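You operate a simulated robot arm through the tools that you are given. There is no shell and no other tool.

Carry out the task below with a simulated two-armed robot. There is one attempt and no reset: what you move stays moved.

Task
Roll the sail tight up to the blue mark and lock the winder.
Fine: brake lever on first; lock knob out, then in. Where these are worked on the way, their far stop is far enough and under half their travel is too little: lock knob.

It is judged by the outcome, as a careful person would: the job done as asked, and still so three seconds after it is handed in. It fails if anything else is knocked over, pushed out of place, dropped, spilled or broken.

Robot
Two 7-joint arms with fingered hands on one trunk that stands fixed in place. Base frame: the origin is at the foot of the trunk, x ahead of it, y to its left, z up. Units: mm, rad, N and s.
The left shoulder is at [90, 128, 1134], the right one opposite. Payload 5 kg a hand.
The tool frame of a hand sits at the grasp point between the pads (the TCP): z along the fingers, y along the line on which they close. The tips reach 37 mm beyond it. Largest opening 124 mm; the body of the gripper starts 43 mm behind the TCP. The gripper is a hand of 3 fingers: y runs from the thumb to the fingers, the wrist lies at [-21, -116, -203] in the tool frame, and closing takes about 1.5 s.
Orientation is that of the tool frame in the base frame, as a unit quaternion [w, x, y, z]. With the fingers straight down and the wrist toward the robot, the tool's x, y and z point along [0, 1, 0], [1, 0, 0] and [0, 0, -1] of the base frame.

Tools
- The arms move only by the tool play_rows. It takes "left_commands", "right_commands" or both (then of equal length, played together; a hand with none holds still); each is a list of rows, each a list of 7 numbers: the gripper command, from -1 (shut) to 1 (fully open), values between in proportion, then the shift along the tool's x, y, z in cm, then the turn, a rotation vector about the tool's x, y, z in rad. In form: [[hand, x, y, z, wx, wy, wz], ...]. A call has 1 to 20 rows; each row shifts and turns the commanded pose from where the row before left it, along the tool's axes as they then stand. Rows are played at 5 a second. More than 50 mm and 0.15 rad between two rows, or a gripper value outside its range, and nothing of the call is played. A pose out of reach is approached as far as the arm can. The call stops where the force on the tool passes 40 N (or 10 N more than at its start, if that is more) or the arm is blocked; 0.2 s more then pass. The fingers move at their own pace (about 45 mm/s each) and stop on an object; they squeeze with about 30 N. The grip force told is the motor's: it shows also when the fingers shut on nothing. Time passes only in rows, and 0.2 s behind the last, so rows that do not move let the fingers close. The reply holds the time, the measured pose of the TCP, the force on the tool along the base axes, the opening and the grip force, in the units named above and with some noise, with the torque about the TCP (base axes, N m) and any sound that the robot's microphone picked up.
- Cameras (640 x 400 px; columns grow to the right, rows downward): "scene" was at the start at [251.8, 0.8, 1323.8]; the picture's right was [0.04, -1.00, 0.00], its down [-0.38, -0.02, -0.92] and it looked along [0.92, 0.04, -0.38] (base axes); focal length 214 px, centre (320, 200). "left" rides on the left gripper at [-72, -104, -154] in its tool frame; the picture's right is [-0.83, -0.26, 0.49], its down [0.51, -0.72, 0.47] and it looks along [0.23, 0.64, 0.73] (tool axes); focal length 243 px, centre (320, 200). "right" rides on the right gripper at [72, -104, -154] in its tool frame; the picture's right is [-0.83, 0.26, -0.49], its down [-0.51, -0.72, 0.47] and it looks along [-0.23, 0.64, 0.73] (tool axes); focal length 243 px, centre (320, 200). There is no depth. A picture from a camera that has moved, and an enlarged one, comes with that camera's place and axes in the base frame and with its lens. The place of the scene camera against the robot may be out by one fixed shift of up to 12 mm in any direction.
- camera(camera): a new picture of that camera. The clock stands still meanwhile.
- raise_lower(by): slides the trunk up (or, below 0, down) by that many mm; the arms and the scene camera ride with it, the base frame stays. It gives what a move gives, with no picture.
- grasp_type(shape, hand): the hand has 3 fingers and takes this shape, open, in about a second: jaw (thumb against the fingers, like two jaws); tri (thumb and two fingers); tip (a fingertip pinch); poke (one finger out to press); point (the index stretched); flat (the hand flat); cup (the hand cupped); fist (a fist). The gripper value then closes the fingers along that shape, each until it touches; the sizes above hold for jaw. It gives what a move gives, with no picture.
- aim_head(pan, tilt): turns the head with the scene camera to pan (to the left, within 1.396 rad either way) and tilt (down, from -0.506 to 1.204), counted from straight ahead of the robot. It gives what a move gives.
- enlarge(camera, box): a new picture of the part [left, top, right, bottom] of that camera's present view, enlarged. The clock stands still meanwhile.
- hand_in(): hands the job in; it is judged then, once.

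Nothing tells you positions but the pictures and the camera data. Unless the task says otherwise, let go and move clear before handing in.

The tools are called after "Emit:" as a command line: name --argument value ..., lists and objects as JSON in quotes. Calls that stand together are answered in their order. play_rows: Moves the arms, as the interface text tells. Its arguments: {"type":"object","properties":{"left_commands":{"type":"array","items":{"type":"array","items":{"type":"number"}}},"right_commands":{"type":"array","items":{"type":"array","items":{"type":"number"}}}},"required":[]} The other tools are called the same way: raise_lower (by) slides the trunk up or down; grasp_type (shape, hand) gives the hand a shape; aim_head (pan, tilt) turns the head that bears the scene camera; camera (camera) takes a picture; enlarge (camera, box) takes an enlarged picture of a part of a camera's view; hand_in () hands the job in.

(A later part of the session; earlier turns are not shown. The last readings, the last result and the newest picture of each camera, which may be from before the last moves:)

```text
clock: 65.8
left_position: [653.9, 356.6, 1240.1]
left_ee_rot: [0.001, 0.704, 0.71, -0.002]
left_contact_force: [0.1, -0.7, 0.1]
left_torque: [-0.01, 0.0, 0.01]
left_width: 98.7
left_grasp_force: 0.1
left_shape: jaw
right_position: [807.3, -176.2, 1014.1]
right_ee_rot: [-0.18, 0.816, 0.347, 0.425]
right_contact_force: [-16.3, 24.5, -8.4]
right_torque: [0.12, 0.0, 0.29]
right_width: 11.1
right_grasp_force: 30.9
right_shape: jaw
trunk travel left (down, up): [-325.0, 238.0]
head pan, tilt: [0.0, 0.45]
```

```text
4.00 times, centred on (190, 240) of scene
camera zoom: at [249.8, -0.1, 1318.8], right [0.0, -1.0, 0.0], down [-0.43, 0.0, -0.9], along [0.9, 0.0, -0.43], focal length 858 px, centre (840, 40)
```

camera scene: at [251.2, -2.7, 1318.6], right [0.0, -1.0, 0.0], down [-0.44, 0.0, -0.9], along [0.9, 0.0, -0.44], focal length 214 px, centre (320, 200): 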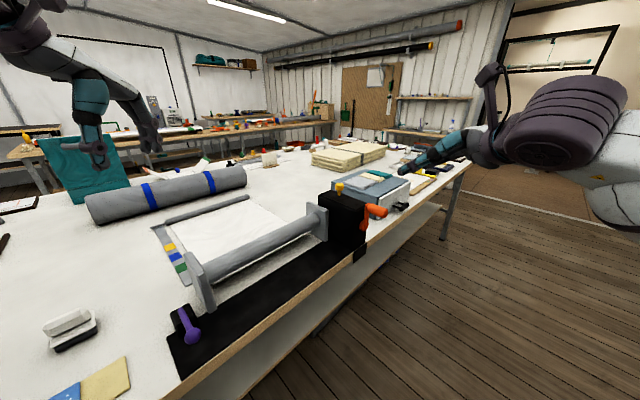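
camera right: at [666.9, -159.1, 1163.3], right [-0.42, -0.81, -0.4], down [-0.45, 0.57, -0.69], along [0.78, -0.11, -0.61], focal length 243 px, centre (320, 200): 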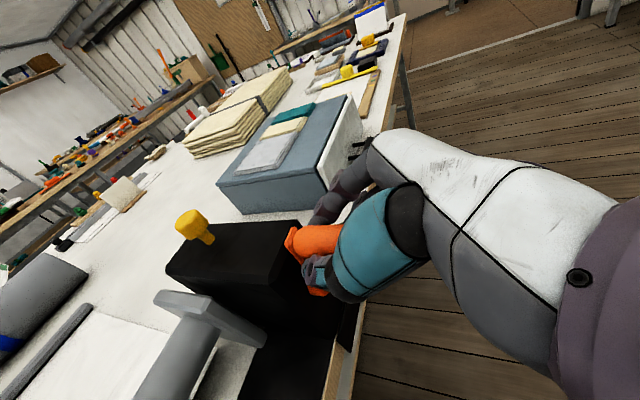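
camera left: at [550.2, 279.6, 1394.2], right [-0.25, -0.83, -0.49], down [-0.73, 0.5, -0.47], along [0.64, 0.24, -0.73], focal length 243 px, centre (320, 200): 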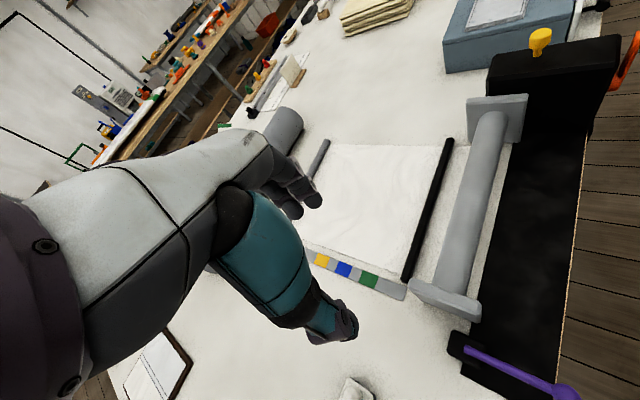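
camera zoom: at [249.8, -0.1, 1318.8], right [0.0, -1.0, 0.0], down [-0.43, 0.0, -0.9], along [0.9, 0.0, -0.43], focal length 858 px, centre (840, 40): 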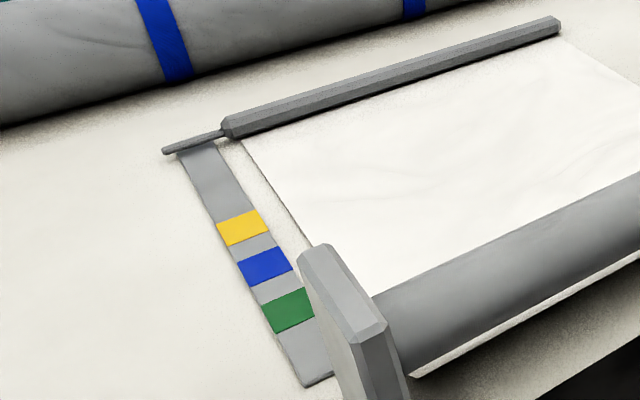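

Clockwise is resisted strongly (about 29 N, crank not turning), so I'll back off and try the other direction.

Emit:
play_rows --right_commands '[[-1, 0.06, -0.4, -0.05, 0, 0, 0], [-1, 0.04, -0.4, -0.03, 0, 0, 0], [-1, 0.02, -0.4, -0.01, 0, 0, 0], [-1, 0, -0.4, 0, 0, 0, 0], [-1, -0.02, -0.4, 0.01, 0, 0, 0], [-1, -0.04, -0.4, 0.03, 0, 0, 0], [-1, 0, 0, 0, 0, 0, 0]]'

Emit:
enlarge --camera "scene" --box '[310, 160, 430, 260]'

Emit:
enlarge --camera "scene" --box '[140, 190, 240, 290]'

```text
clock: 67.4
left_position: [658.4, 353.3, 1238.7]
left_ee_rot: [-0.002, 0.703, 0.711, -0.002]
left_contact_force: [-0.7, -0.6, 0.1]
left_torque: [-0.02, -0.01, 0.02]
left_width: 98.8
left_grasp_force: 0.0
left_shape: jaw
right_position: [794.2, -165.6, 1013.5]
right_ee_rot: [-0.179, 0.818, 0.345, 0.425]
right_contact_force: [5.1, 0.4, -10.3]
right_torque: [-0.05, 0.09, -0.21]
right_width: 10.8
right_grasp_force: 30.4
right_shape: jaw
trunk travel left (down, up): [-325.0, 238.0]
head pan, tilt: [0.0, 0.45]
```

```text
4.00 times, centred on (370, 210) of scene
camera zoom: at [253.0, -3.2, 1318.2], right [0.0, -1.0, 0.0], down [-0.44, 0.0, -0.9], along [0.9, 0.0, -0.44], focal length 858 px, centre (120, 160)
```

zoom: 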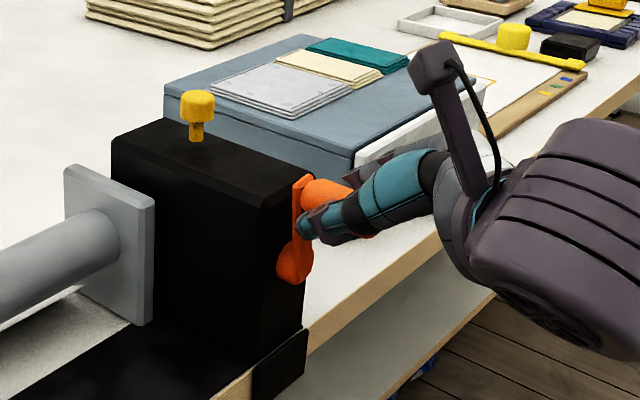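

```text
4.00 times, centred on (190, 240) of scene
camera zoom: at [253.0, -3.2, 1318.2], right [0.0, -1.0, 0.0], down [-0.44, 0.0, -0.9], along [0.9, 0.0, -0.44], focal length 858 px, centre (840, 40)
```

zoom: 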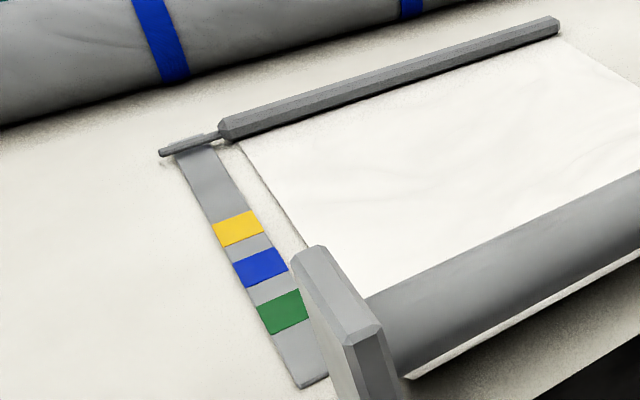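

Counter-clockwise gives: the crank arm has started to lean left. I'll continue along its circle in small steps while watching the force and the pointer.

Emit:
play_rows --right_commands '[[-1, -0.17, -0.35, 0.12, 0, 0, 0], [-1, -0.1, -0.35, 0.07, 0, 0, 0], [-1, -0.08, -0.35, 0.05, 0, 0, 0], [-1, 0, 0, 0, 0, 0, 0]]'

Emit:
enlarge --camera "scene" --box '[310, 160, 430, 260]'

Emit:
enlarge --camera "scene" --box '[140, 190, 240, 290]'

```text
clock: 68.4
left_position: [656.6, 353.4, 1238.8]
left_ee_rot: [-0.001, 0.703, 0.711, -0.002]
left_contact_force: [-0.5, -0.4, 1.2]
left_torque: [0.04, 0.01, 0.0]
left_width: 98.9
left_grasp_force: 0.1
left_shape: jaw
right_position: [786.7, -157.4, 1010.7]
right_ee_rot: [-0.18, 0.817, 0.346, 0.425]
right_contact_force: [6.8, 3.3, -4.4]
right_torque: [0.06, -0.04, -0.19]
right_width: 10.9
right_grasp_force: 30.4
right_shape: jaw
trunk travel left (down, up): [-325.0, 238.0]
head pan, tilt: [0.0, 0.45]
```

```text
4.00 times, centred on (370, 210) of scene
camera zoom: at [252.4, -2.9, 1318.4], right [0.0, -1.0, 0.0], down [-0.44, 0.0, -0.9], along [0.9, 0.0, -0.44], focal length 858 px, centre (120, 160)
```

zoom: 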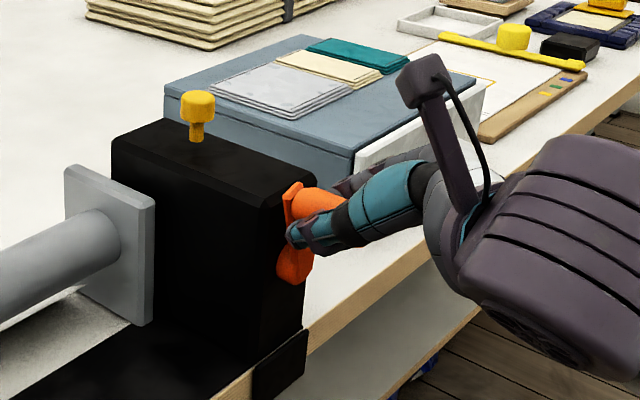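

```text
4.00 times, centred on (190, 240) of scene
camera zoom: at [252.4, -2.9, 1318.4], right [0.0, -1.0, 0.0], down [-0.44, 0.0, -0.9], along [0.9, 0.0, -0.44], focal length 858 px, centre (840, 40)
```

zoom: 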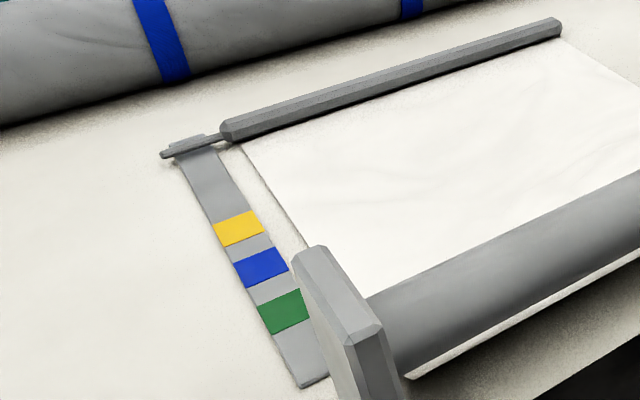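

Winding works counter-clockwise: the pointer has started to move off the end of the strip. I'll continue around the circle in measured chunks.

Emit:
play_rows --right_commands '[[-1, -0.22, -0.71, 0.15, 0, 0, 0], [-1, -0.29, -0.67, 0.2, 0, 0, 0], [-1, -0.34, -0.62, 0.24, 0, 0, 0], [-1, -0.41, -0.57, 0.29, 0, 0, 0], [-1, -0.46, -0.5, 0.32, 0, 0, 0], [-1, 0, 0, 0, 0, 0, 0]]'

Emit:
enlarge --camera "scene" --box '[310, 160, 430, 260]'

Emit:
enlarge --camera "scene" --box '[140, 190, 240, 290]'

```text
clock: 69.8
left_position: [654.2, 353.6, 1240.2]
left_ee_rot: [-0.001, 0.703, 0.711, -0.001]
left_contact_force: [0.0, 0.1, -0.2]
left_torque: [0.0, -0.02, 0.03]
left_width: 98.9
left_grasp_force: 0.1
left_shape: jaw
right_position: [761.7, -135.9, 991.4]
right_ee_rot: [-0.179, 0.817, 0.345, 0.426]
right_contact_force: [2.7, -3.7, 11.0]
right_torque: [0.14, -1.24, -0.97]
right_width: 10.5
right_grasp_force: 30.3
right_shape: jaw
trunk travel left (down, up): [-325.0, 238.0]
head pan, tilt: [0.0, 0.45]
```

```text
4.00 times, centred on (370, 210) of scene
camera zoom: at [250.0, -3.5, 1318.9], right [0.0, -1.0, 0.0], down [-0.43, 0.0, -0.9], along [0.9, 0.0, -0.43], focal length 858 px, centre (120, 160)
```

zoom: 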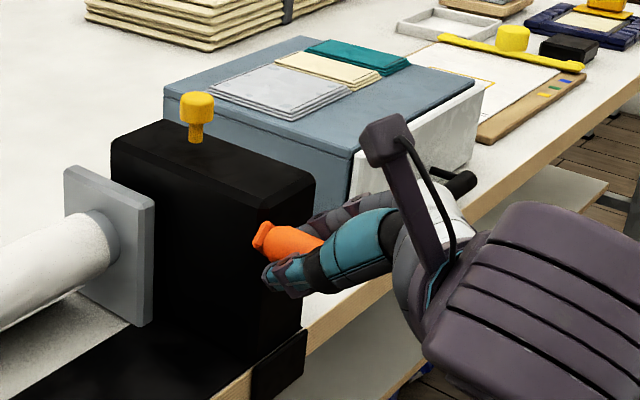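

```text
4.00 times, centred on (190, 240) of scene
camera zoom: at [250.0, -3.5, 1318.9], right [0.0, -1.0, 0.0], down [-0.43, 0.0, -0.9], along [0.9, 0.0, -0.43], focal length 858 px, centre (840, 40)
```

zoom: 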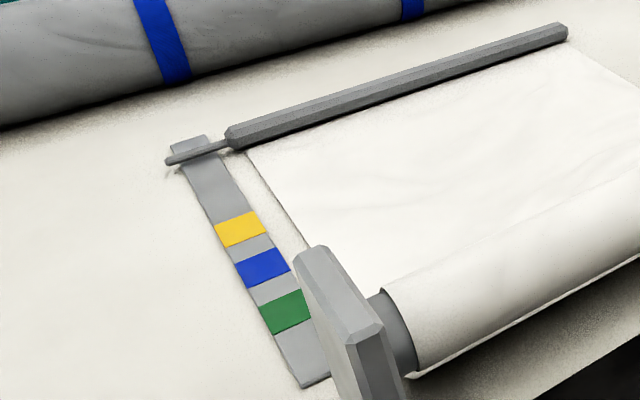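

The sail is rolling onto the drum and the pointer is creeping along the scale. I'll correct slightly for the circle centre and continue downwards.

Emit:
play_rows --right_commands '[[-1, -0.34, -0.44, 0.24, 0, 0, 0], [-1, -0.55, -0.35, 0.38, 0, 0, 0], [-1, -0.57, -0.28, 0.4, 0, 0, 0], [-1, -0.61, -0.19, 0.42, 0, 0, 0], [-1, -0.61, -0.09, 0.42, 0, 0, 0], [-1, -0.62, -0.01, 0.43, 0, 0, 0], [-1, 0, 0, 0, 0, 0, 0]]'

Emit:
enlarge --camera "scene" --box '[310, 160, 430, 260]'

Emit:
enlarge --camera "scene" --box '[140, 190, 240, 290]'

```text
clock: 71.4
left_position: [654.8, 354.0, 1238.9]
left_ee_rot: [0.0, 0.704, 0.711, -0.001]
left_contact_force: [0.0, 0.6, 0.5]
left_torque: [-0.02, 0.0, 0.02]
left_width: 98.9
left_grasp_force: 0.1
left_shape: jaw
right_position: [750.3, -125.2, 949.9]
right_ee_rot: [-0.18, 0.816, 0.347, 0.425]
right_contact_force: [-10.2, 9.4, 1.5]
right_torque: [0.13, -0.1, 0.14]
right_width: 11.1
right_grasp_force: 30.1
right_shape: jaw
trunk travel left (down, up): [-325.0, 238.0]
head pan, tilt: [0.0, 0.45]
```

```text
4.00 times, centred on (370, 210) of scene
camera zoom: at [249.8, -2.3, 1318.9], right [0.0, -1.0, 0.0], down [-0.43, 0.0, -0.9], along [0.9, 0.0, -0.43], focal length 858 px, centre (120, 160)
```

zoom: 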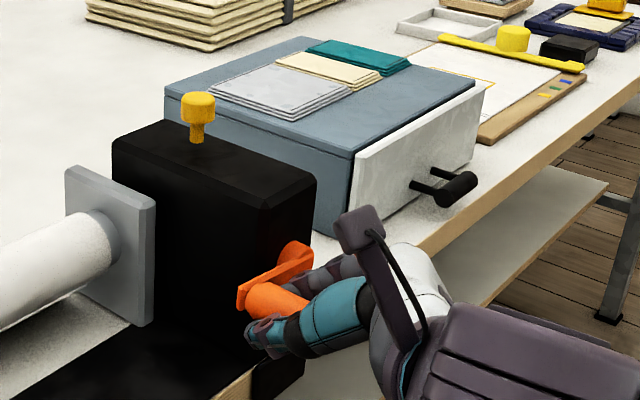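

```text
4.00 times, centred on (190, 240) of scene
camera zoom: at [249.8, -2.3, 1318.9], right [0.0, -1.0, 0.0], down [-0.43, 0.0, -0.9], along [0.9, 0.0, -0.43], focal length 858 px, centre (840, 40)
```

zoom: 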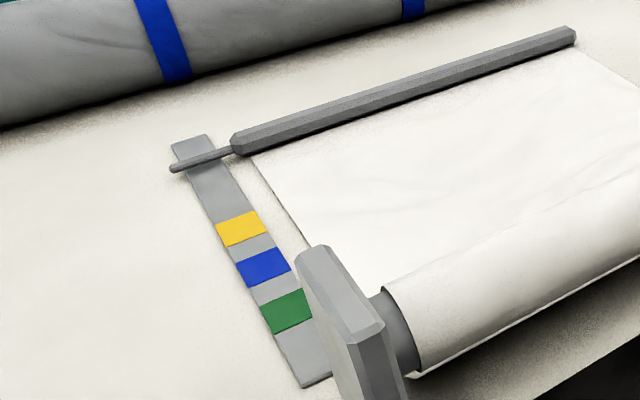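

Quarter turn done, forces small. I'll refine the circle centre slightly and continue toward the bottom.

Emit:
play_rows --right_commands '[[-1, -0.71, -0.22, 0.49, 0, 0, 0], [-1, -0.61, 0.17, 0.42, 0, 0, 0], [-1, -0.57, 0.26, 0.4, 0, 0, 0], [-1, -0.56, 0.34, 0.39, 0, 0, 0], [-1, -0.52, 0.42, 0.36, 0, 0, 0], [-1, -0.47, 0.49, 0.33, 0, 0, 0], [-1, 0, 0, 0, 0, 0, 0]]'

Emit:
enlarge --camera "scene" --box '[310, 160, 430, 260]'

Emit:
enlarge --camera "scene" --box '[140, 190, 240, 290]'

```text
clock: 73.0
left_position: [655.7, 354.4, 1239.1]
left_ee_rot: [0.0, 0.704, 0.711, -0.002]
left_contact_force: [-0.6, 0.4, 0.2]
left_torque: [-0.02, -0.01, 0.0]
left_width: 98.9
left_grasp_force: 0.0
left_shape: jaw
right_position: [755.3, -135.6, 928.7]
right_ee_rot: [-0.181, 0.818, 0.346, 0.422]
right_contact_force: [0.1, 0.8, -0.7]
right_torque: [0.01, -0.02, -0.01]
right_width: 9.2
right_grasp_force: 29.6
right_shape: jaw
right hand out of reach, approached as far as the arm can: row 2, 3, 4, 5, 6
trunk travel left (down, up): [-325.0, 238.0]
head pan, tilt: [0.0, 0.45]
```

```text
4.00 times, centred on (370, 210) of scene
camera zoom: at [251.0, -3.0, 1318.6], right [0.0, -1.0, 0.0], down [-0.44, 0.0, -0.9], along [0.9, 0.0, -0.44], focal length 858 px, centre (120, 160)
```

zoom: 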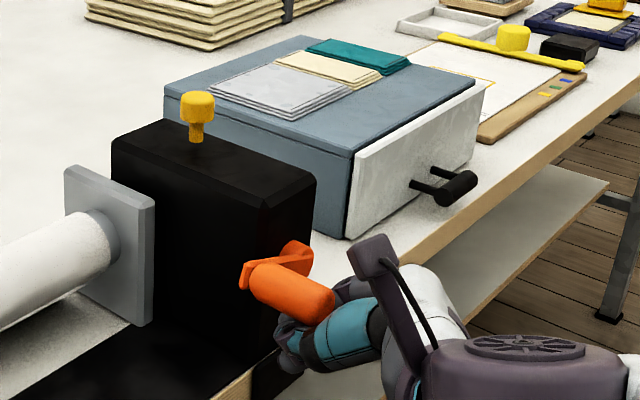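

```text
4.00 times, centred on (190, 240) of scene
camera zoom: at [251.0, -3.0, 1318.6], right [0.0, -1.0, 0.0], down [-0.44, 0.0, -0.9], along [0.9, 0.0, -0.44], focal length 858 px, centre (840, 40)
```

zoom: 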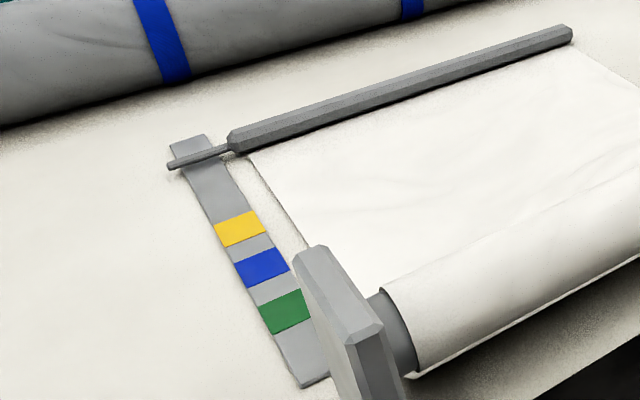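

The arm hit a reach limit low in the circle and slid off the grip; the sail stayed wound. I'll back the right hand out, then lower the trunk so the whole crank circle is within reach.

Emit:
play_rows --right_commands '[[-1, -1.15, 0, -1.64, 0, 0, 0], [-1, -1.15, 0, -1.64, 0, 0, 0], [-1, -1.15, 0, -1.64, 0, 0, 0], [-1, -1.15, 0, -1.64, 0, 0, 0], [0.6, 1.64, 0, -1.14, 0, 0, 0], [0.6, 1.64, 0, -1.14, 0, 0, 0], [0.6, 1.64, 0, -1.14, 0, 0, 0], [0.6, 1.64, 0, -1.14, 0, 0, 0], [0.6, 1.64, 0, -1.14, 0, 0, 0], [0.6, 1.64, 0, -1.14, 0, 0, 0], [0.6, 0, 0, 0, 0, 0, 0]]'

Emit:
camera --camera "scene"

Emit:
camera --camera "right"

```text
clock: 75.4
left_position: [655.0, 353.5, 1239.2]
left_ee_rot: [-0.001, 0.703, 0.711, -0.001]
left_contact_force: [0.6, 0.5, -0.2]
left_torque: [-0.01, -0.01, 0.0]
left_width: 99.0
left_grasp_force: 0.0
left_shape: jaw
right_position: [700.2, -195.2, 1051.8]
right_ee_rot: [-0.18, 0.816, 0.347, 0.425]
right_contact_force: [-0.2, 0.2, -0.5]
right_torque: [-0.02, -0.02, 0.02]
right_width: 99.0
right_grasp_force: 0.0
right_shape: jaw
right hand out of reach, approached as far as the arm can: row 1
trunk travel left (down, up): [-325.0, 238.0]
head pan, tilt: [0.0, 0.45]
```

```text
taken
camera scene: at [251.0, -3.2, 1318.6], right [0.0, -1.0, 0.0], down [-0.44, 0.0, -0.9], along [0.9, 0.0, -0.44], focal length 214 px, centre (320, 200)
```

scene: 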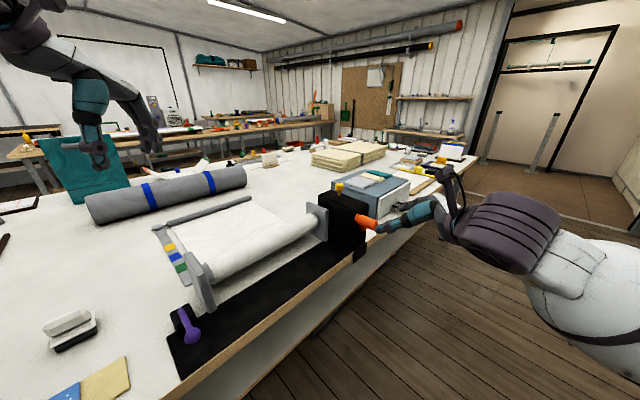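

```text
taken
camera right: at [566.3, -184.0, 1200.2], right [-0.42, -0.81, -0.4], down [-0.45, 0.57, -0.69], along [0.79, -0.11, -0.61], focal length 243 px, centre (320, 200)
```

right: 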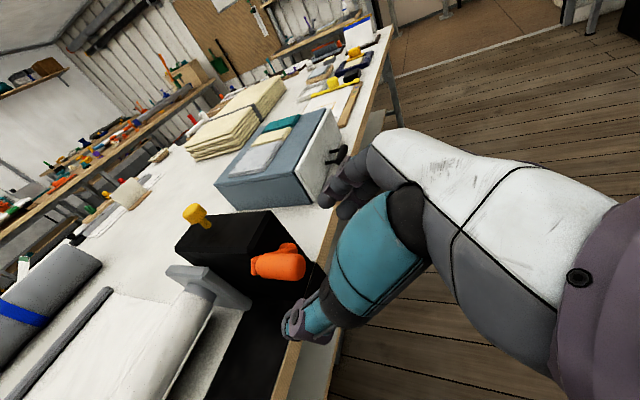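

Emit:
raise_lower --by -100

Emit:
camera --camera "scene"

Emit:
camera --camera "right"

Emit:
camera --camera "left"

```text
clock: 76.8
left_position: [654.1, 354.7, 1140.0]
left_ee_rot: [-0.001, 0.703, 0.711, -0.001]
left_contact_force: [-0.7, -1.0, -0.1]
left_torque: [-0.01, -0.01, 0.02]
left_width: 98.9
left_grasp_force: 0.1
left_shape: jaw
right_position: [699.9, -196.7, 952.1]
right_ee_rot: [-0.179, 0.816, 0.346, 0.427]
right_contact_force: [-0.5, 0.4, -0.2]
right_torque: [0.0, -0.01, -0.02]
right_width: 99.2
right_grasp_force: 0.0
right_shape: jaw
trunk travel left (down, up): [-225.0, 338.0]
head pan, tilt: [0.0, 0.45]
```

```text
taken
camera scene: at [278.8, -3.2, 1214.2], right [0.0, -1.0, 0.0], down [-0.43, 0.0, -0.9], along [0.9, 0.0, -0.43], focal length 214 px, centre (320, 200)
```

scene: 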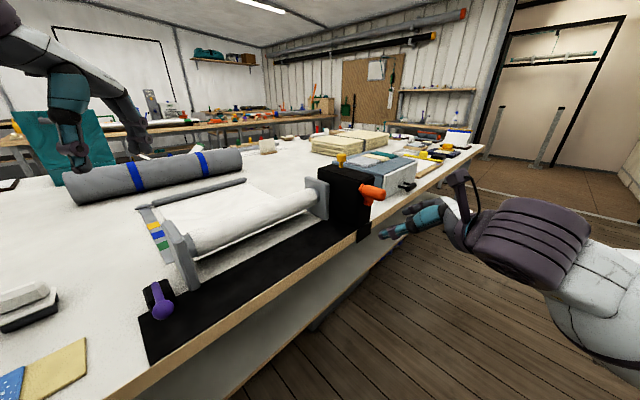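

```text
taken
camera right: at [566.2, -185.1, 1100.9], right [-0.42, -0.81, -0.4], down [-0.45, 0.57, -0.69], along [0.79, -0.11, -0.61], focal length 243 px, centre (320, 200)
```

right: 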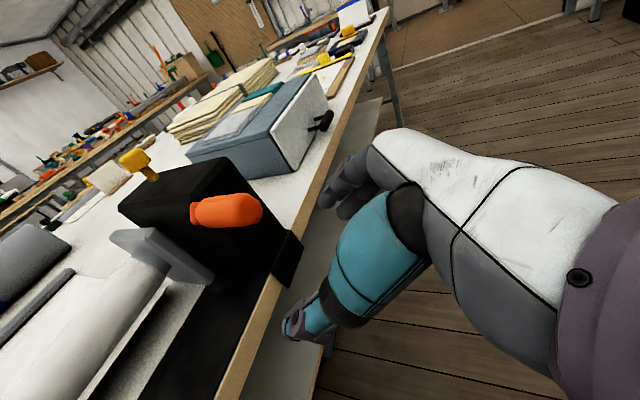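

```text
taken
camera left: at [550.2, 279.5, 1294.1], right [-0.25, -0.83, -0.49], down [-0.73, 0.5, -0.47], along [0.64, 0.24, -0.73], focal length 243 px, centre (320, 200)
```

left: 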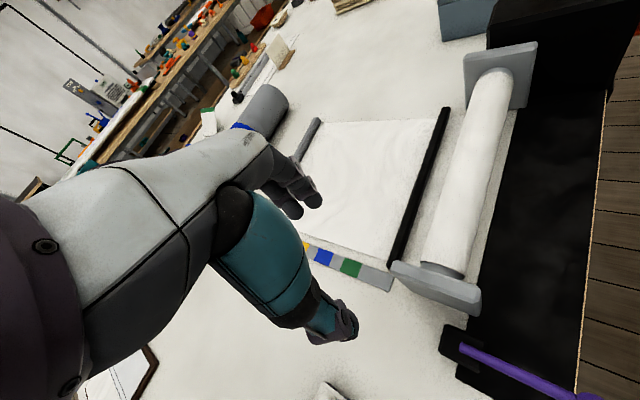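

Emit:
enlarge --camera "scene" --box '[300, 140, 420, 250]'

Emit:
enlarge --camera "scene" --box '[110, 170, 230, 290]'

Emit:
enlarge --camera "right" --box '[110, 130, 310, 290]'

```text
3.64 times, centred on (360, 195) of scene
camera zoom: at [278.8, -3.2, 1214.2], right [0.0, -1.0, 0.0], down [-0.43, 0.0, -0.9], along [0.9, 0.0, -0.43], focal length 780 px, centre (174, 218)
```

zoom: 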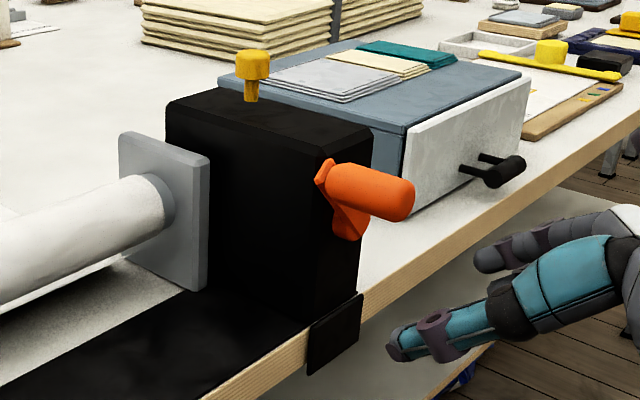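

```text
3.33 times, centred on (170, 230) of scene
camera zoom: at [278.8, -3.2, 1214.2], right [0.0, -1.0, 0.0], down [-0.43, 0.0, -0.9], along [0.9, 0.0, -0.43], focal length 715 px, centre (820, 100)
```

zoom: 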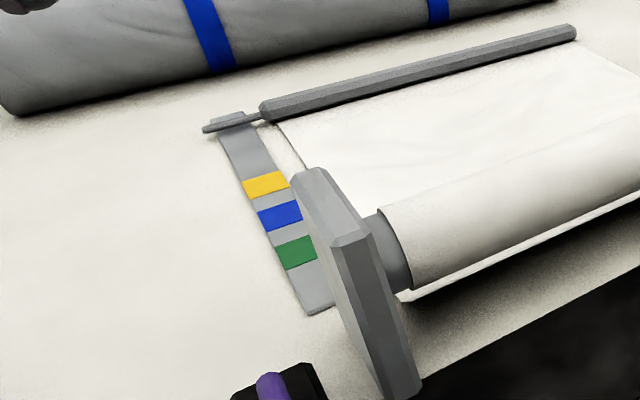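

```text
2.50 times, centred on (210, 210) of right
camera zoom: at [566.2, -185.1, 1100.9], right [-0.42, -0.81, -0.4], down [-0.45, 0.57, -0.69], along [0.79, -0.11, -0.61], focal length 606 px, centre (595, 175)
```

zoom: 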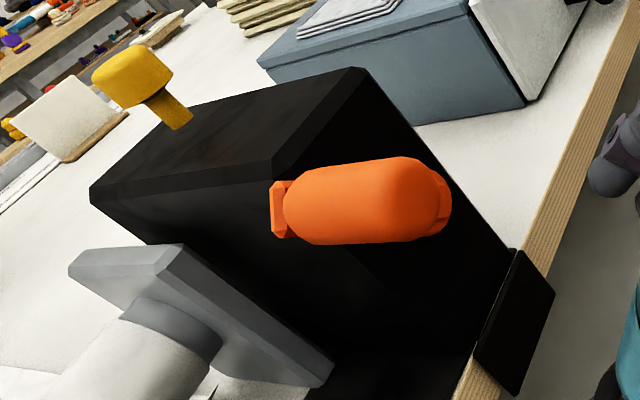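

My hand dragged the crank back somewhat while retreating (the brake only resists), so some winding was lost; nothing else is disturbed. I'll regrasp the crank at its present angle, now with the lowered trunk.

Emit:
play_rows --right_commands '[[0.6, 2.22, 0, -1.55, 0, 0, 0], [0.6, 2.22, 0, -1.55, 0, 0, 0], [0.6, 2.22, 0, -1.54, 0, 0, 0], [0.6, 1.1, 0.2, 1.6, 0, 0, 0], [0.6, 1.1, 0.2, 1.6, 0, 0, 0], [0.6, 0, 0, 0, 0, 0, 0]]'

Emit:
camera --camera "right"

Emit:
enlarge --camera "scene" --box '[300, 140, 420, 250]'

```text
clock: 78.2
left_position: [655.4, 353.5, 1139.3]
left_ee_rot: [-0.002, 0.703, 0.711, -0.002]
left_contact_force: [0.2, 0.5, 0.4]
left_torque: [0.0, 0.0, -0.05]
left_width: 98.7
left_grasp_force: 0.1
left_shape: jaw
right_position: [730.9, -171.1, 1031.4]
right_ee_rot: [-0.18, 0.817, 0.346, 0.425]
right_contact_force: [-0.5, 1.0, 0.4]
right_torque: [0.0, 0.01, 0.02]
right_width: 99.3
right_grasp_force: 0.1
right_shape: jaw
trunk travel left (down, up): [-225.0, 338.0]
head pan, tilt: [0.0, 0.45]
```

```text
taken
camera right: at [597.2, -159.9, 1180.1], right [-0.42, -0.81, -0.4], down [-0.45, 0.57, -0.69], along [0.79, -0.11, -0.61], focal length 243 px, centre (320, 200)
```

right: 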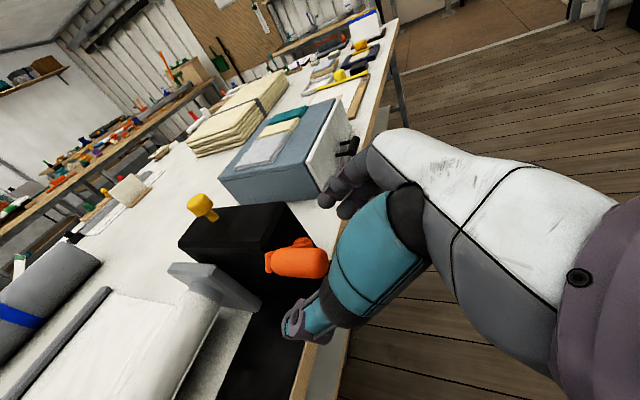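

```text
3.64 times, centred on (360, 195) of scene
camera zoom: at [279.1, -3.3, 1214.1], right [0.0, -1.0, 0.0], down [-0.43, 0.0, -0.9], along [0.9, 0.0, -0.43], focal length 780 px, centre (174, 218)
```

zoom: 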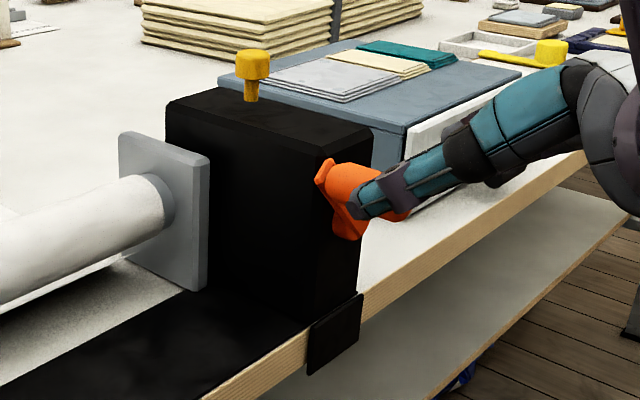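

Emit:
play_rows --right_commands '[[0.6, 0, 0, 1.6, 0, 0, 0], [0.6, 0, 0, 1.6, 0, 0, 0], [0.6, 0, 0, 1.6, 0, 0, 0], [0.6, 0, 0, 1.5, 0, 0, 0], [0, 0, 0, 0, 0, 0, 0], [0, 0, 0, 0, 0, 0, 0], [-0.3, 0, 0, 0, 0, 0, 0], [-0.3, 0, 0, 0, 0, 0, 0], [-1, 0, 0, 0, 0, 0, 0], [-1, 0, 0, 0, 0, 0, 0], [-1, 0, 0, 0, 0, 0, 0], [-1, 0, 0, 0, 0, 0, 0], [-1, 0, 0, 0, 0, 0, 0]]'

Emit:
camera --camera "right"

Emit:
enlarge --camera "scene" --box '[300, 140, 420, 250]'

```text
clock: 81.0
left_position: [656.1, 352.4, 1139.2]
left_ee_rot: [-0.001, 0.704, 0.71, -0.002]
left_contact_force: [-0.7, -0.4, -0.1]
left_torque: [0.0, -0.01, -0.02]
left_width: 98.9
left_grasp_force: 0.1
left_shape: jaw
right_position: [769.6, -135.8, 995.6]
right_ee_rot: [-0.179, 0.817, 0.344, 0.427]
right_contact_force: [6.4, -8.6, 4.3]
right_torque: [-0.3, -0.69, -0.86]
right_width: 10.5
right_grasp_force: 30.3
right_shape: jaw
trunk travel left (down, up): [-225.0, 338.0]
head pan, tilt: [0.0, 0.45]
```

```text
taken
camera right: at [634.5, -124.6, 1144.3], right [-0.43, -0.81, -0.4], down [-0.45, 0.57, -0.69], along [0.79, -0.11, -0.61], focal length 243 px, centre (320, 200)
```

right: 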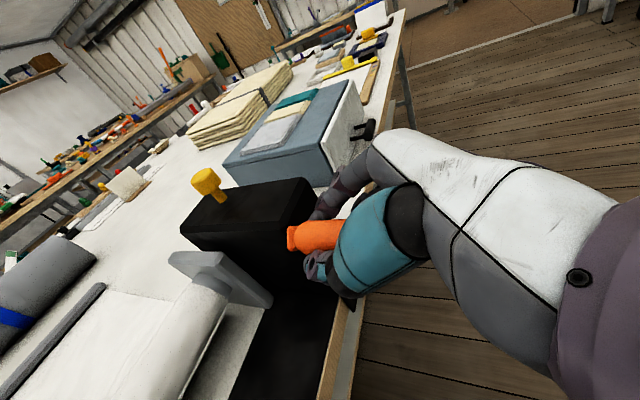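

```text
3.64 times, centred on (360, 195) of scene
camera zoom: at [279.5, -4.1, 1214.0], right [0.0, -1.0, 0.0], down [-0.44, 0.0, -0.9], along [0.9, 0.0, -0.44], focal length 780 px, centre (174, 218)
```

zoom: 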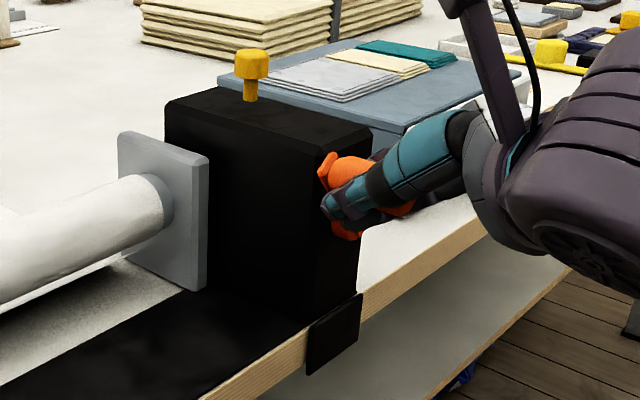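

Emit:
play_rows --right_commands '[[-1, -0.46, -0.5, 0.32, 0, 0, 0], [-1, -0.51, -0.44, 0.35, 0, 0, 0], [-1, -0.55, -0.35, 0.38, 0, 0, 0], [-1, -0.57, -0.28, 0.4, 0, 0, 0], [-1, -0.61, -0.19, 0.42, 0, 0, 0], [-1, -0.61, -0.09, 0.42, 0, 0, 0], [-1, 0, 0, 0, 0, 0, 0]]'

Emit:
enlarge --camera "scene" --box '[300, 140, 420, 250]'

Emit:
enlarge --camera "scene" --box '[110, 170, 230, 290]'

```text
clock: 82.0
left_position: [651.6, 353.0, 1140.7]
left_ee_rot: [0.0, 0.704, 0.71, 0.0]
left_contact_force: [1.0, 0.4, 0.0]
left_torque: [0.0, 0.0, -0.03]
left_width: 98.7
left_grasp_force: 0.0
left_shape: jaw
right_position: [754.0, -127.4, 977.9]
right_ee_rot: [-0.177, 0.814, 0.343, 0.433]
right_contact_force: [-11.6, -19.4, 22.8]
right_torque: [-0.07, -2.39, -1.89]
right_width: 12.1
right_grasp_force: 29.9
right_shape: jaw
trunk travel left (down, up): [-225.0, 338.0]
head pan, tilt: [0.0, 0.45]
stopped in row 5 (right hand): the force on the tool passed its limit at 43 N (the readings are from after the stop); the commanded pose is now the measured one
```

```text
3.64 times, centred on (360, 195) of scene
camera zoom: at [276.1, -4.6, 1214.7], right [0.0, -1.0, 0.0], down [-0.43, 0.0, -0.9], along [0.9, 0.0, -0.43], focal length 780 px, centre (174, 218)
```

zoom: 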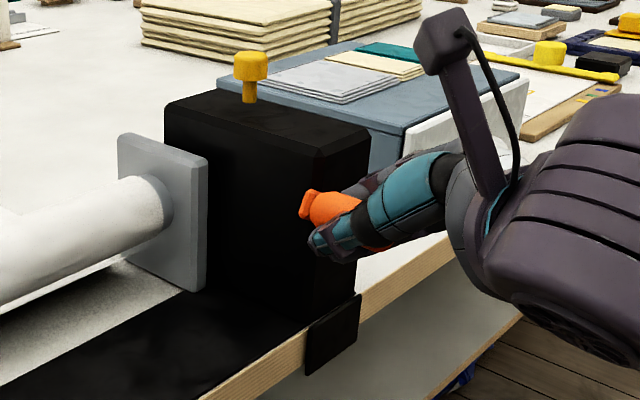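

```text
3.33 times, centred on (170, 230) of scene
camera zoom: at [276.1, -4.6, 1214.7], right [0.0, -1.0, 0.0], down [-0.43, 0.0, -0.9], along [0.9, 0.0, -0.43], focal length 715 px, centre (820, 100)
```

zoom: 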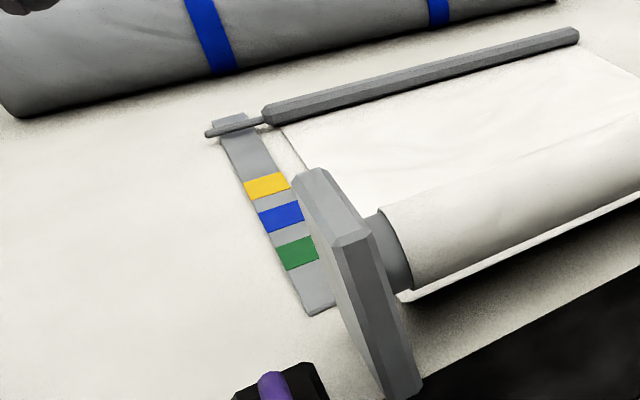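

The fingertips were pressing against the crank arm/box (outward and twisting force). I'll loosen slightly, slide out about 9 mm along the grip, and re-close more gently.

Emit:
play_rows --right_commands '[[-0.5, 0, 0, 0, 0, 0, 0], [-0.5, 0, 0, 0, 0, 0, 0], [-0.5, -0.29, 0, -0.41, 0, 0, 0], [-0.5, -0.29, 0, -0.41, 0, 0, 0], [-0.5, 0, 0, 0, 0, 0, 0], [-0.75, 0, 0, 0, 0, 0, 0], [-0.75, 0, 0, 0, 0, 0, 0]]'

Emit:
camera --camera "right"

Emit:
enlarge --camera "scene" --box '[330, 170, 390, 220]'

```text
clock: 83.7
left_position: [655.2, 353.1, 1139.2]
left_ee_rot: [-0.002, 0.703, 0.711, 0.0]
left_contact_force: [1.1, 0.1, -0.7]
left_torque: [0.0, 0.01, -0.02]
left_width: 98.9
left_grasp_force: 0.1
left_shape: jaw
right_position: [749.5, -131.9, 973.1]
right_ee_rot: [-0.179, 0.816, 0.345, 0.428]
right_contact_force: [1.3, -1.6, 0.8]
right_torque: [-0.04, -0.03, -0.02]
right_width: 16.2
right_grasp_force: 0.1
right_shape: jaw
trunk travel left (down, up): [-225.0, 338.0]
head pan, tilt: [0.0, 0.45]
```

```text
taken
camera right: at [613.9, -119.3, 1120.5], right [-0.42, -0.81, -0.4], down [-0.45, 0.57, -0.69], along [0.79, -0.11, -0.61], focal length 243 px, centre (320, 200)
```

right: 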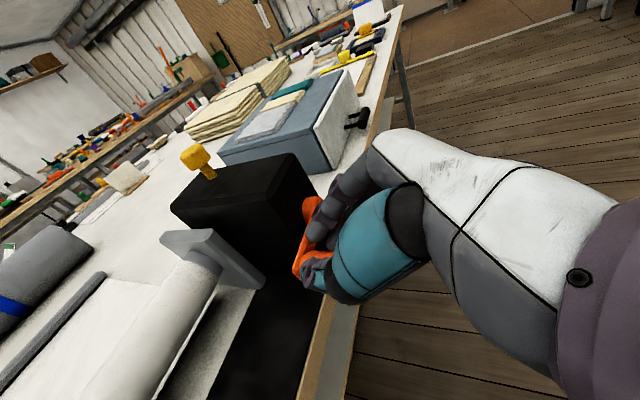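

```text
8.00 times, centred on (360, 195) of scene
camera zoom: at [279.3, -3.4, 1214.0], right [0.0, -1.0, 0.0], down [-0.44, 0.0, -0.9], along [0.9, 0.0, -0.44], focal length 1716 px, centre (0, 240)
```

zoom: 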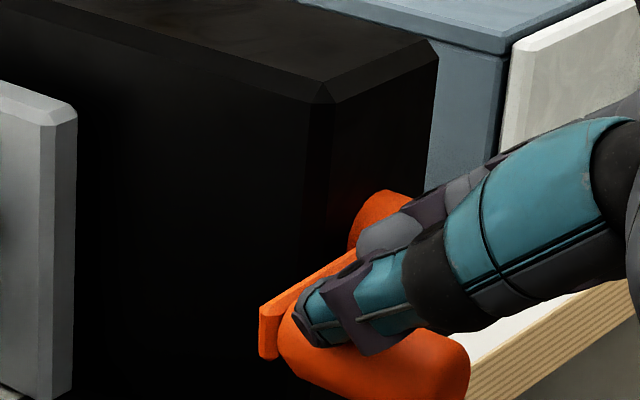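

Emit:
camera --camera "scene"

Emit:
enlarge --camera "scene" --box '[110, 170, 230, 290]'

Emit:
enlarge --camera "right" --box '[240, 150, 400, 310]'

```text
taken
camera scene: at [279.3, -3.4, 1214.0], right [0.0, -1.0, 0.0], down [-0.44, 0.0, -0.9], along [0.9, 0.0, -0.44], focal length 214 px, centre (320, 200)
```

scene: 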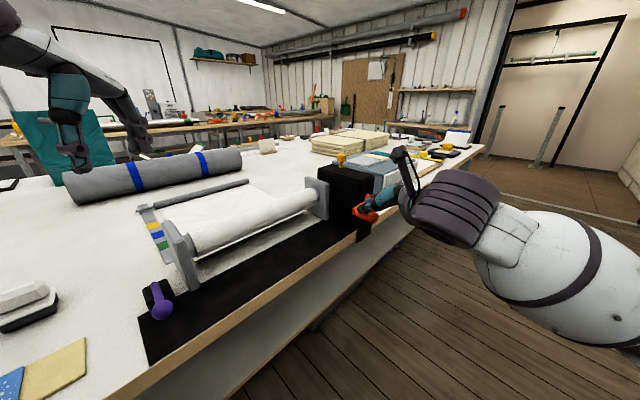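

```text
3.33 times, centred on (170, 230) of scene
camera zoom: at [279.3, -3.4, 1214.0], right [0.0, -1.0, 0.0], down [-0.44, 0.0, -0.9], along [0.9, 0.0, -0.44], focal length 715 px, centre (820, 100)
```

zoom: 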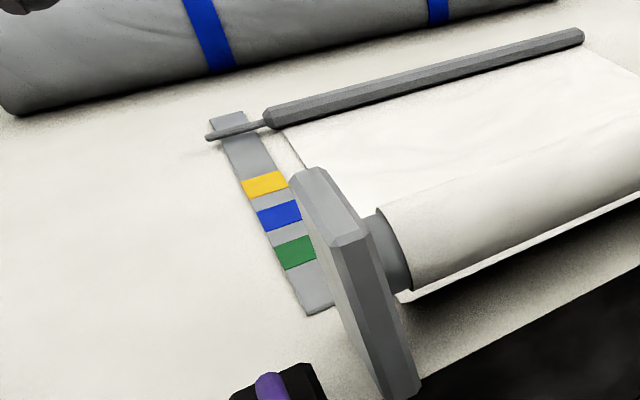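

```text
2.50 times, centred on (320, 230) of right
camera zoom: at [613.9, -119.3, 1120.5], right [-0.42, -0.81, -0.4], down [-0.45, 0.57, -0.69], along [0.79, -0.11, -0.61], focal length 606 px, centre (320, 125)
```

zoom: 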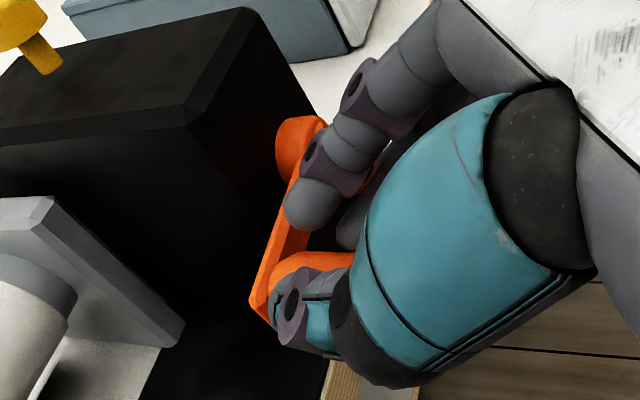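

The crank turned further by itself under the hand's push (now about 110° past top) and the pointer advanced; the grip is just below my fingers. I'll open, come down around it a bit further out along the grip, and re-close.

Emit:
play_rows --right_commands '[[0.4, 0, 0, 0, 0, 0, 0], [0.4, 0, 0, 0, 0, 0, 0], [0.4, 0, 0, 0, 0, 0, 0], [0.4, 0, 0, 0, 0, 0, 0], [0.4, -0.12, -0.1, -0.17, 0, 0, 0], [0.4, -1.2, -0.1, 0.83, 0, 0, 0], [0.4, -1.2, 0, 0.83, 0, 0, 0], [0.4, -1.2, 0, 0.83, 0, 0, 0], [0.4, 0, 0, 0, 0, 0, 0]]'

Emit:
camera --camera "right"

Emit:
enlarge --camera "scene" --box '[320, 160, 400, 230]'

```text
clock: 85.7
left_position: [654.6, 354.8, 1139.5]
left_ee_rot: [-0.001, 0.703, 0.711, -0.002]
left_contact_force: [0.2, 0.1, -0.4]
left_torque: [0.03, 0.01, 0.0]
left_width: 98.7
left_grasp_force: 0.0
left_shape: jaw
right_position: [746.9, -132.9, 928.9]
right_ee_rot: [-0.179, 0.816, 0.345, 0.428]
right_contact_force: [-0.2, 0.9, -0.1]
right_torque: [-0.01, 0.03, 0.02]
right_width: 86.7
right_grasp_force: 0.0
right_shape: jaw
trunk travel left (down, up): [-225.0, 338.0]
head pan, tilt: [0.0, 0.45]
```

```text
taken
camera right: at [611.5, -120.1, 1075.8], right [-0.42, -0.81, -0.4], down [-0.45, 0.57, -0.69], along [0.79, -0.11, -0.6], focal length 243 px, centre (320, 200)
```

right: 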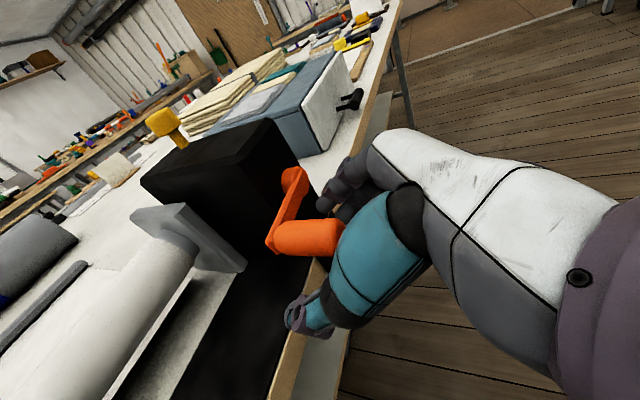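

```text
5.71 times, centred on (360, 195) of scene
camera zoom: at [279.2, -3.1, 1214.0], right [0.0, -1.0, 0.0], down [-0.44, 0.0, -0.9], along [0.9, 0.0, -0.44], focal length 1226 px, centre (91, 229)
```

zoom: 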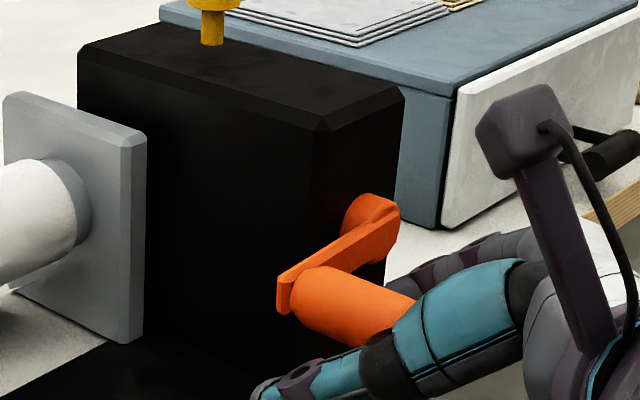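

I have a clear view: the hand is centred on the grip, about 45 mm out from the arm. Closing now.

Emit:
play_rows --right_commands '[[-0.2, 0, 0, 0, 0, 0, 0], [-0.2, 0, 0, 0, 0, 0, 0], [-0.2, 0, 0, 0, 0, 0, 0], [-1, 0, 0, 0, 0, 0, 0], [-1, 0, 0, 0, 0, 0, 0], [-1, 0, 0, 0, 0, 0, 0], [-1, 0, 0, 0, 0, 0, 0], [-1, 0, 0, 0, 0, 0, 0]]'

Emit:
camera --camera "right"

Emit:
enlarge --camera "scene" --box '[320, 160, 400, 230]'

```text
clock: 87.5
left_position: [655.4, 354.1, 1139.1]
left_ee_rot: [-0.001, 0.703, 0.711, -0.001]
left_contact_force: [0.0, -0.4, 1.0]
left_torque: [-0.03, 0.0, 0.0]
left_width: 98.7
left_grasp_force: 0.0
left_shape: jaw
right_position: [747.0, -131.9, 927.2]
right_ee_rot: [-0.18, 0.816, 0.345, 0.428]
right_contact_force: [0.1, 2.4, -2.3]
right_torque: [-0.05, -0.02, 0.0]
right_width: 4.7
right_grasp_force: 30.0
right_shape: jaw
trunk travel left (down, up): [-225.0, 338.0]
head pan, tilt: [0.0, 0.45]
```

```text
taken
camera right: at [611.7, -120.0, 1075.6], right [-0.42, -0.81, -0.4], down [-0.45, 0.57, -0.69], along [0.79, -0.11, -0.61], focal length 243 px, centre (320, 200)
```

right: 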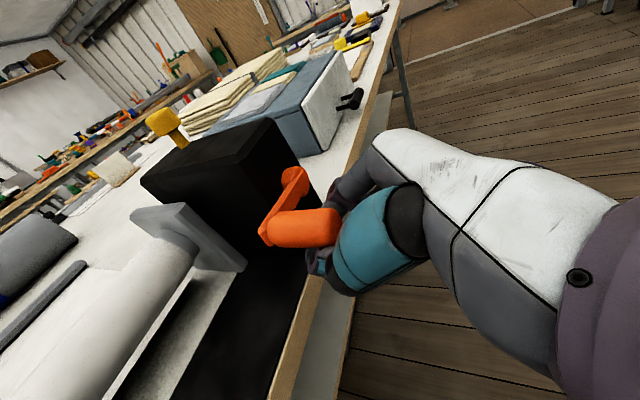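

```text
5.71 times, centred on (360, 195) of scene
camera zoom: at [279.5, -3.1, 1213.9], right [0.0, -1.0, 0.0], down [-0.44, 0.0, -0.9], along [0.9, 0.0, -0.44], focal length 1226 px, centre (91, 229)
```

zoom: 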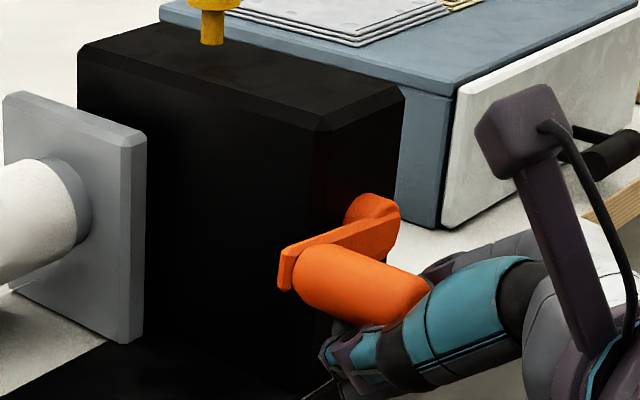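

The fingers closed under the grip because of the steep finger tilt and being near its end. I'll open, back out straight along the grip axis, flatten the hand angle so the fingers run along the grip, and lower the trunk a bit more for reach.

Emit:
play_rows --right_commands '[[0.5, 0, 0, 0, 0, 0, 0], [0.5, 0, 0, 0, 0, 0, 0], [0.5, 0, 0, 0, 0, 0, 0], [0.5, 0, 0, 0, 0, 0, 0], [0.5, 0, 0, 0, 0, 0, 0], [0.5, 0, 0, 0, 0, 0, 0], [0.5, -1.15, 0, -1.64, 0, 0, 0], [0.5, -1.15, 0, -1.64, 0, 0, 0], [0.5, -1.15, 0, -1.64, 0, 0, 0], [0.5, -1.15, 0, -1.64, 0, 0, 0], [0.5, 1.64, 0, -1.14, 0, 0, 0], [0.5, 1.64, 0, -1.14, 0, 0, 0], [0.5, 1.64, 0, -1.14, 0, 0, 0], [0.5, 0, 0, 0, 0, 0, 0]]'

Emit:
enlarge --camera "scene" --box '[300, 140, 420, 250]'

Emit:
enlarge --camera "scene" --box '[110, 170, 230, 290]'

```text
clock: 90.5
left_position: [654.4, 353.2, 1139.3]
left_ee_rot: [0.0, 0.703, 0.711, -0.001]
left_contact_force: [0.6, -0.2, 1.2]
left_torque: [-0.02, 0.03, 0.0]
left_width: 98.9
left_grasp_force: 0.2
left_shape: jaw
right_position: [690.1, -188.5, 987.5]
right_ee_rot: [-0.179, 0.816, 0.344, 0.428]
right_contact_force: [-0.8, 0.3, 0.5]
right_torque: [-0.02, 0.01, -0.01]
right_width: 93.0
right_grasp_force: 0.1
right_shape: jaw
trunk travel left (down, up): [-225.0, 338.0]
head pan, tilt: [0.0, 0.45]
```

```text
3.64 times, centred on (360, 195) of scene
camera zoom: at [279.4, -3.4, 1214.0], right [0.0, -1.0, 0.0], down [-0.44, 0.0, -0.9], along [0.9, 0.0, -0.44], focal length 780 px, centre (174, 218)
```

zoom: 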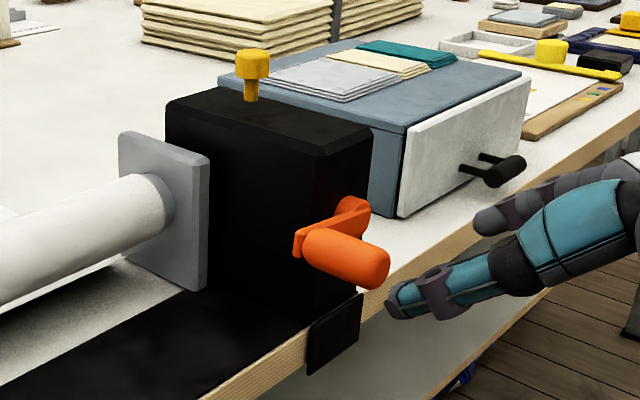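

```text
3.33 times, centred on (170, 230) of scene
camera zoom: at [279.4, -3.4, 1214.0], right [0.0, -1.0, 0.0], down [-0.44, 0.0, -0.9], along [0.9, 0.0, -0.44], focal length 715 px, centre (820, 100)
```

zoom: 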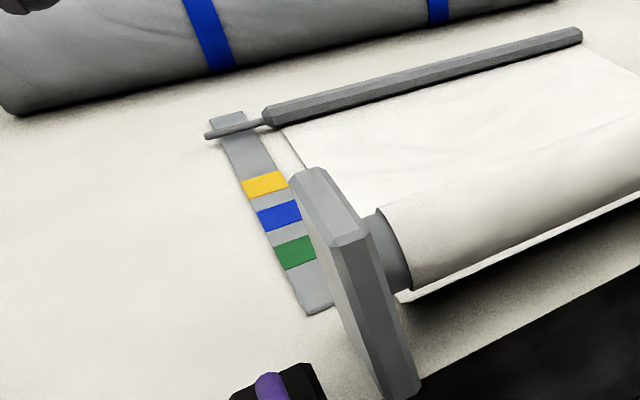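

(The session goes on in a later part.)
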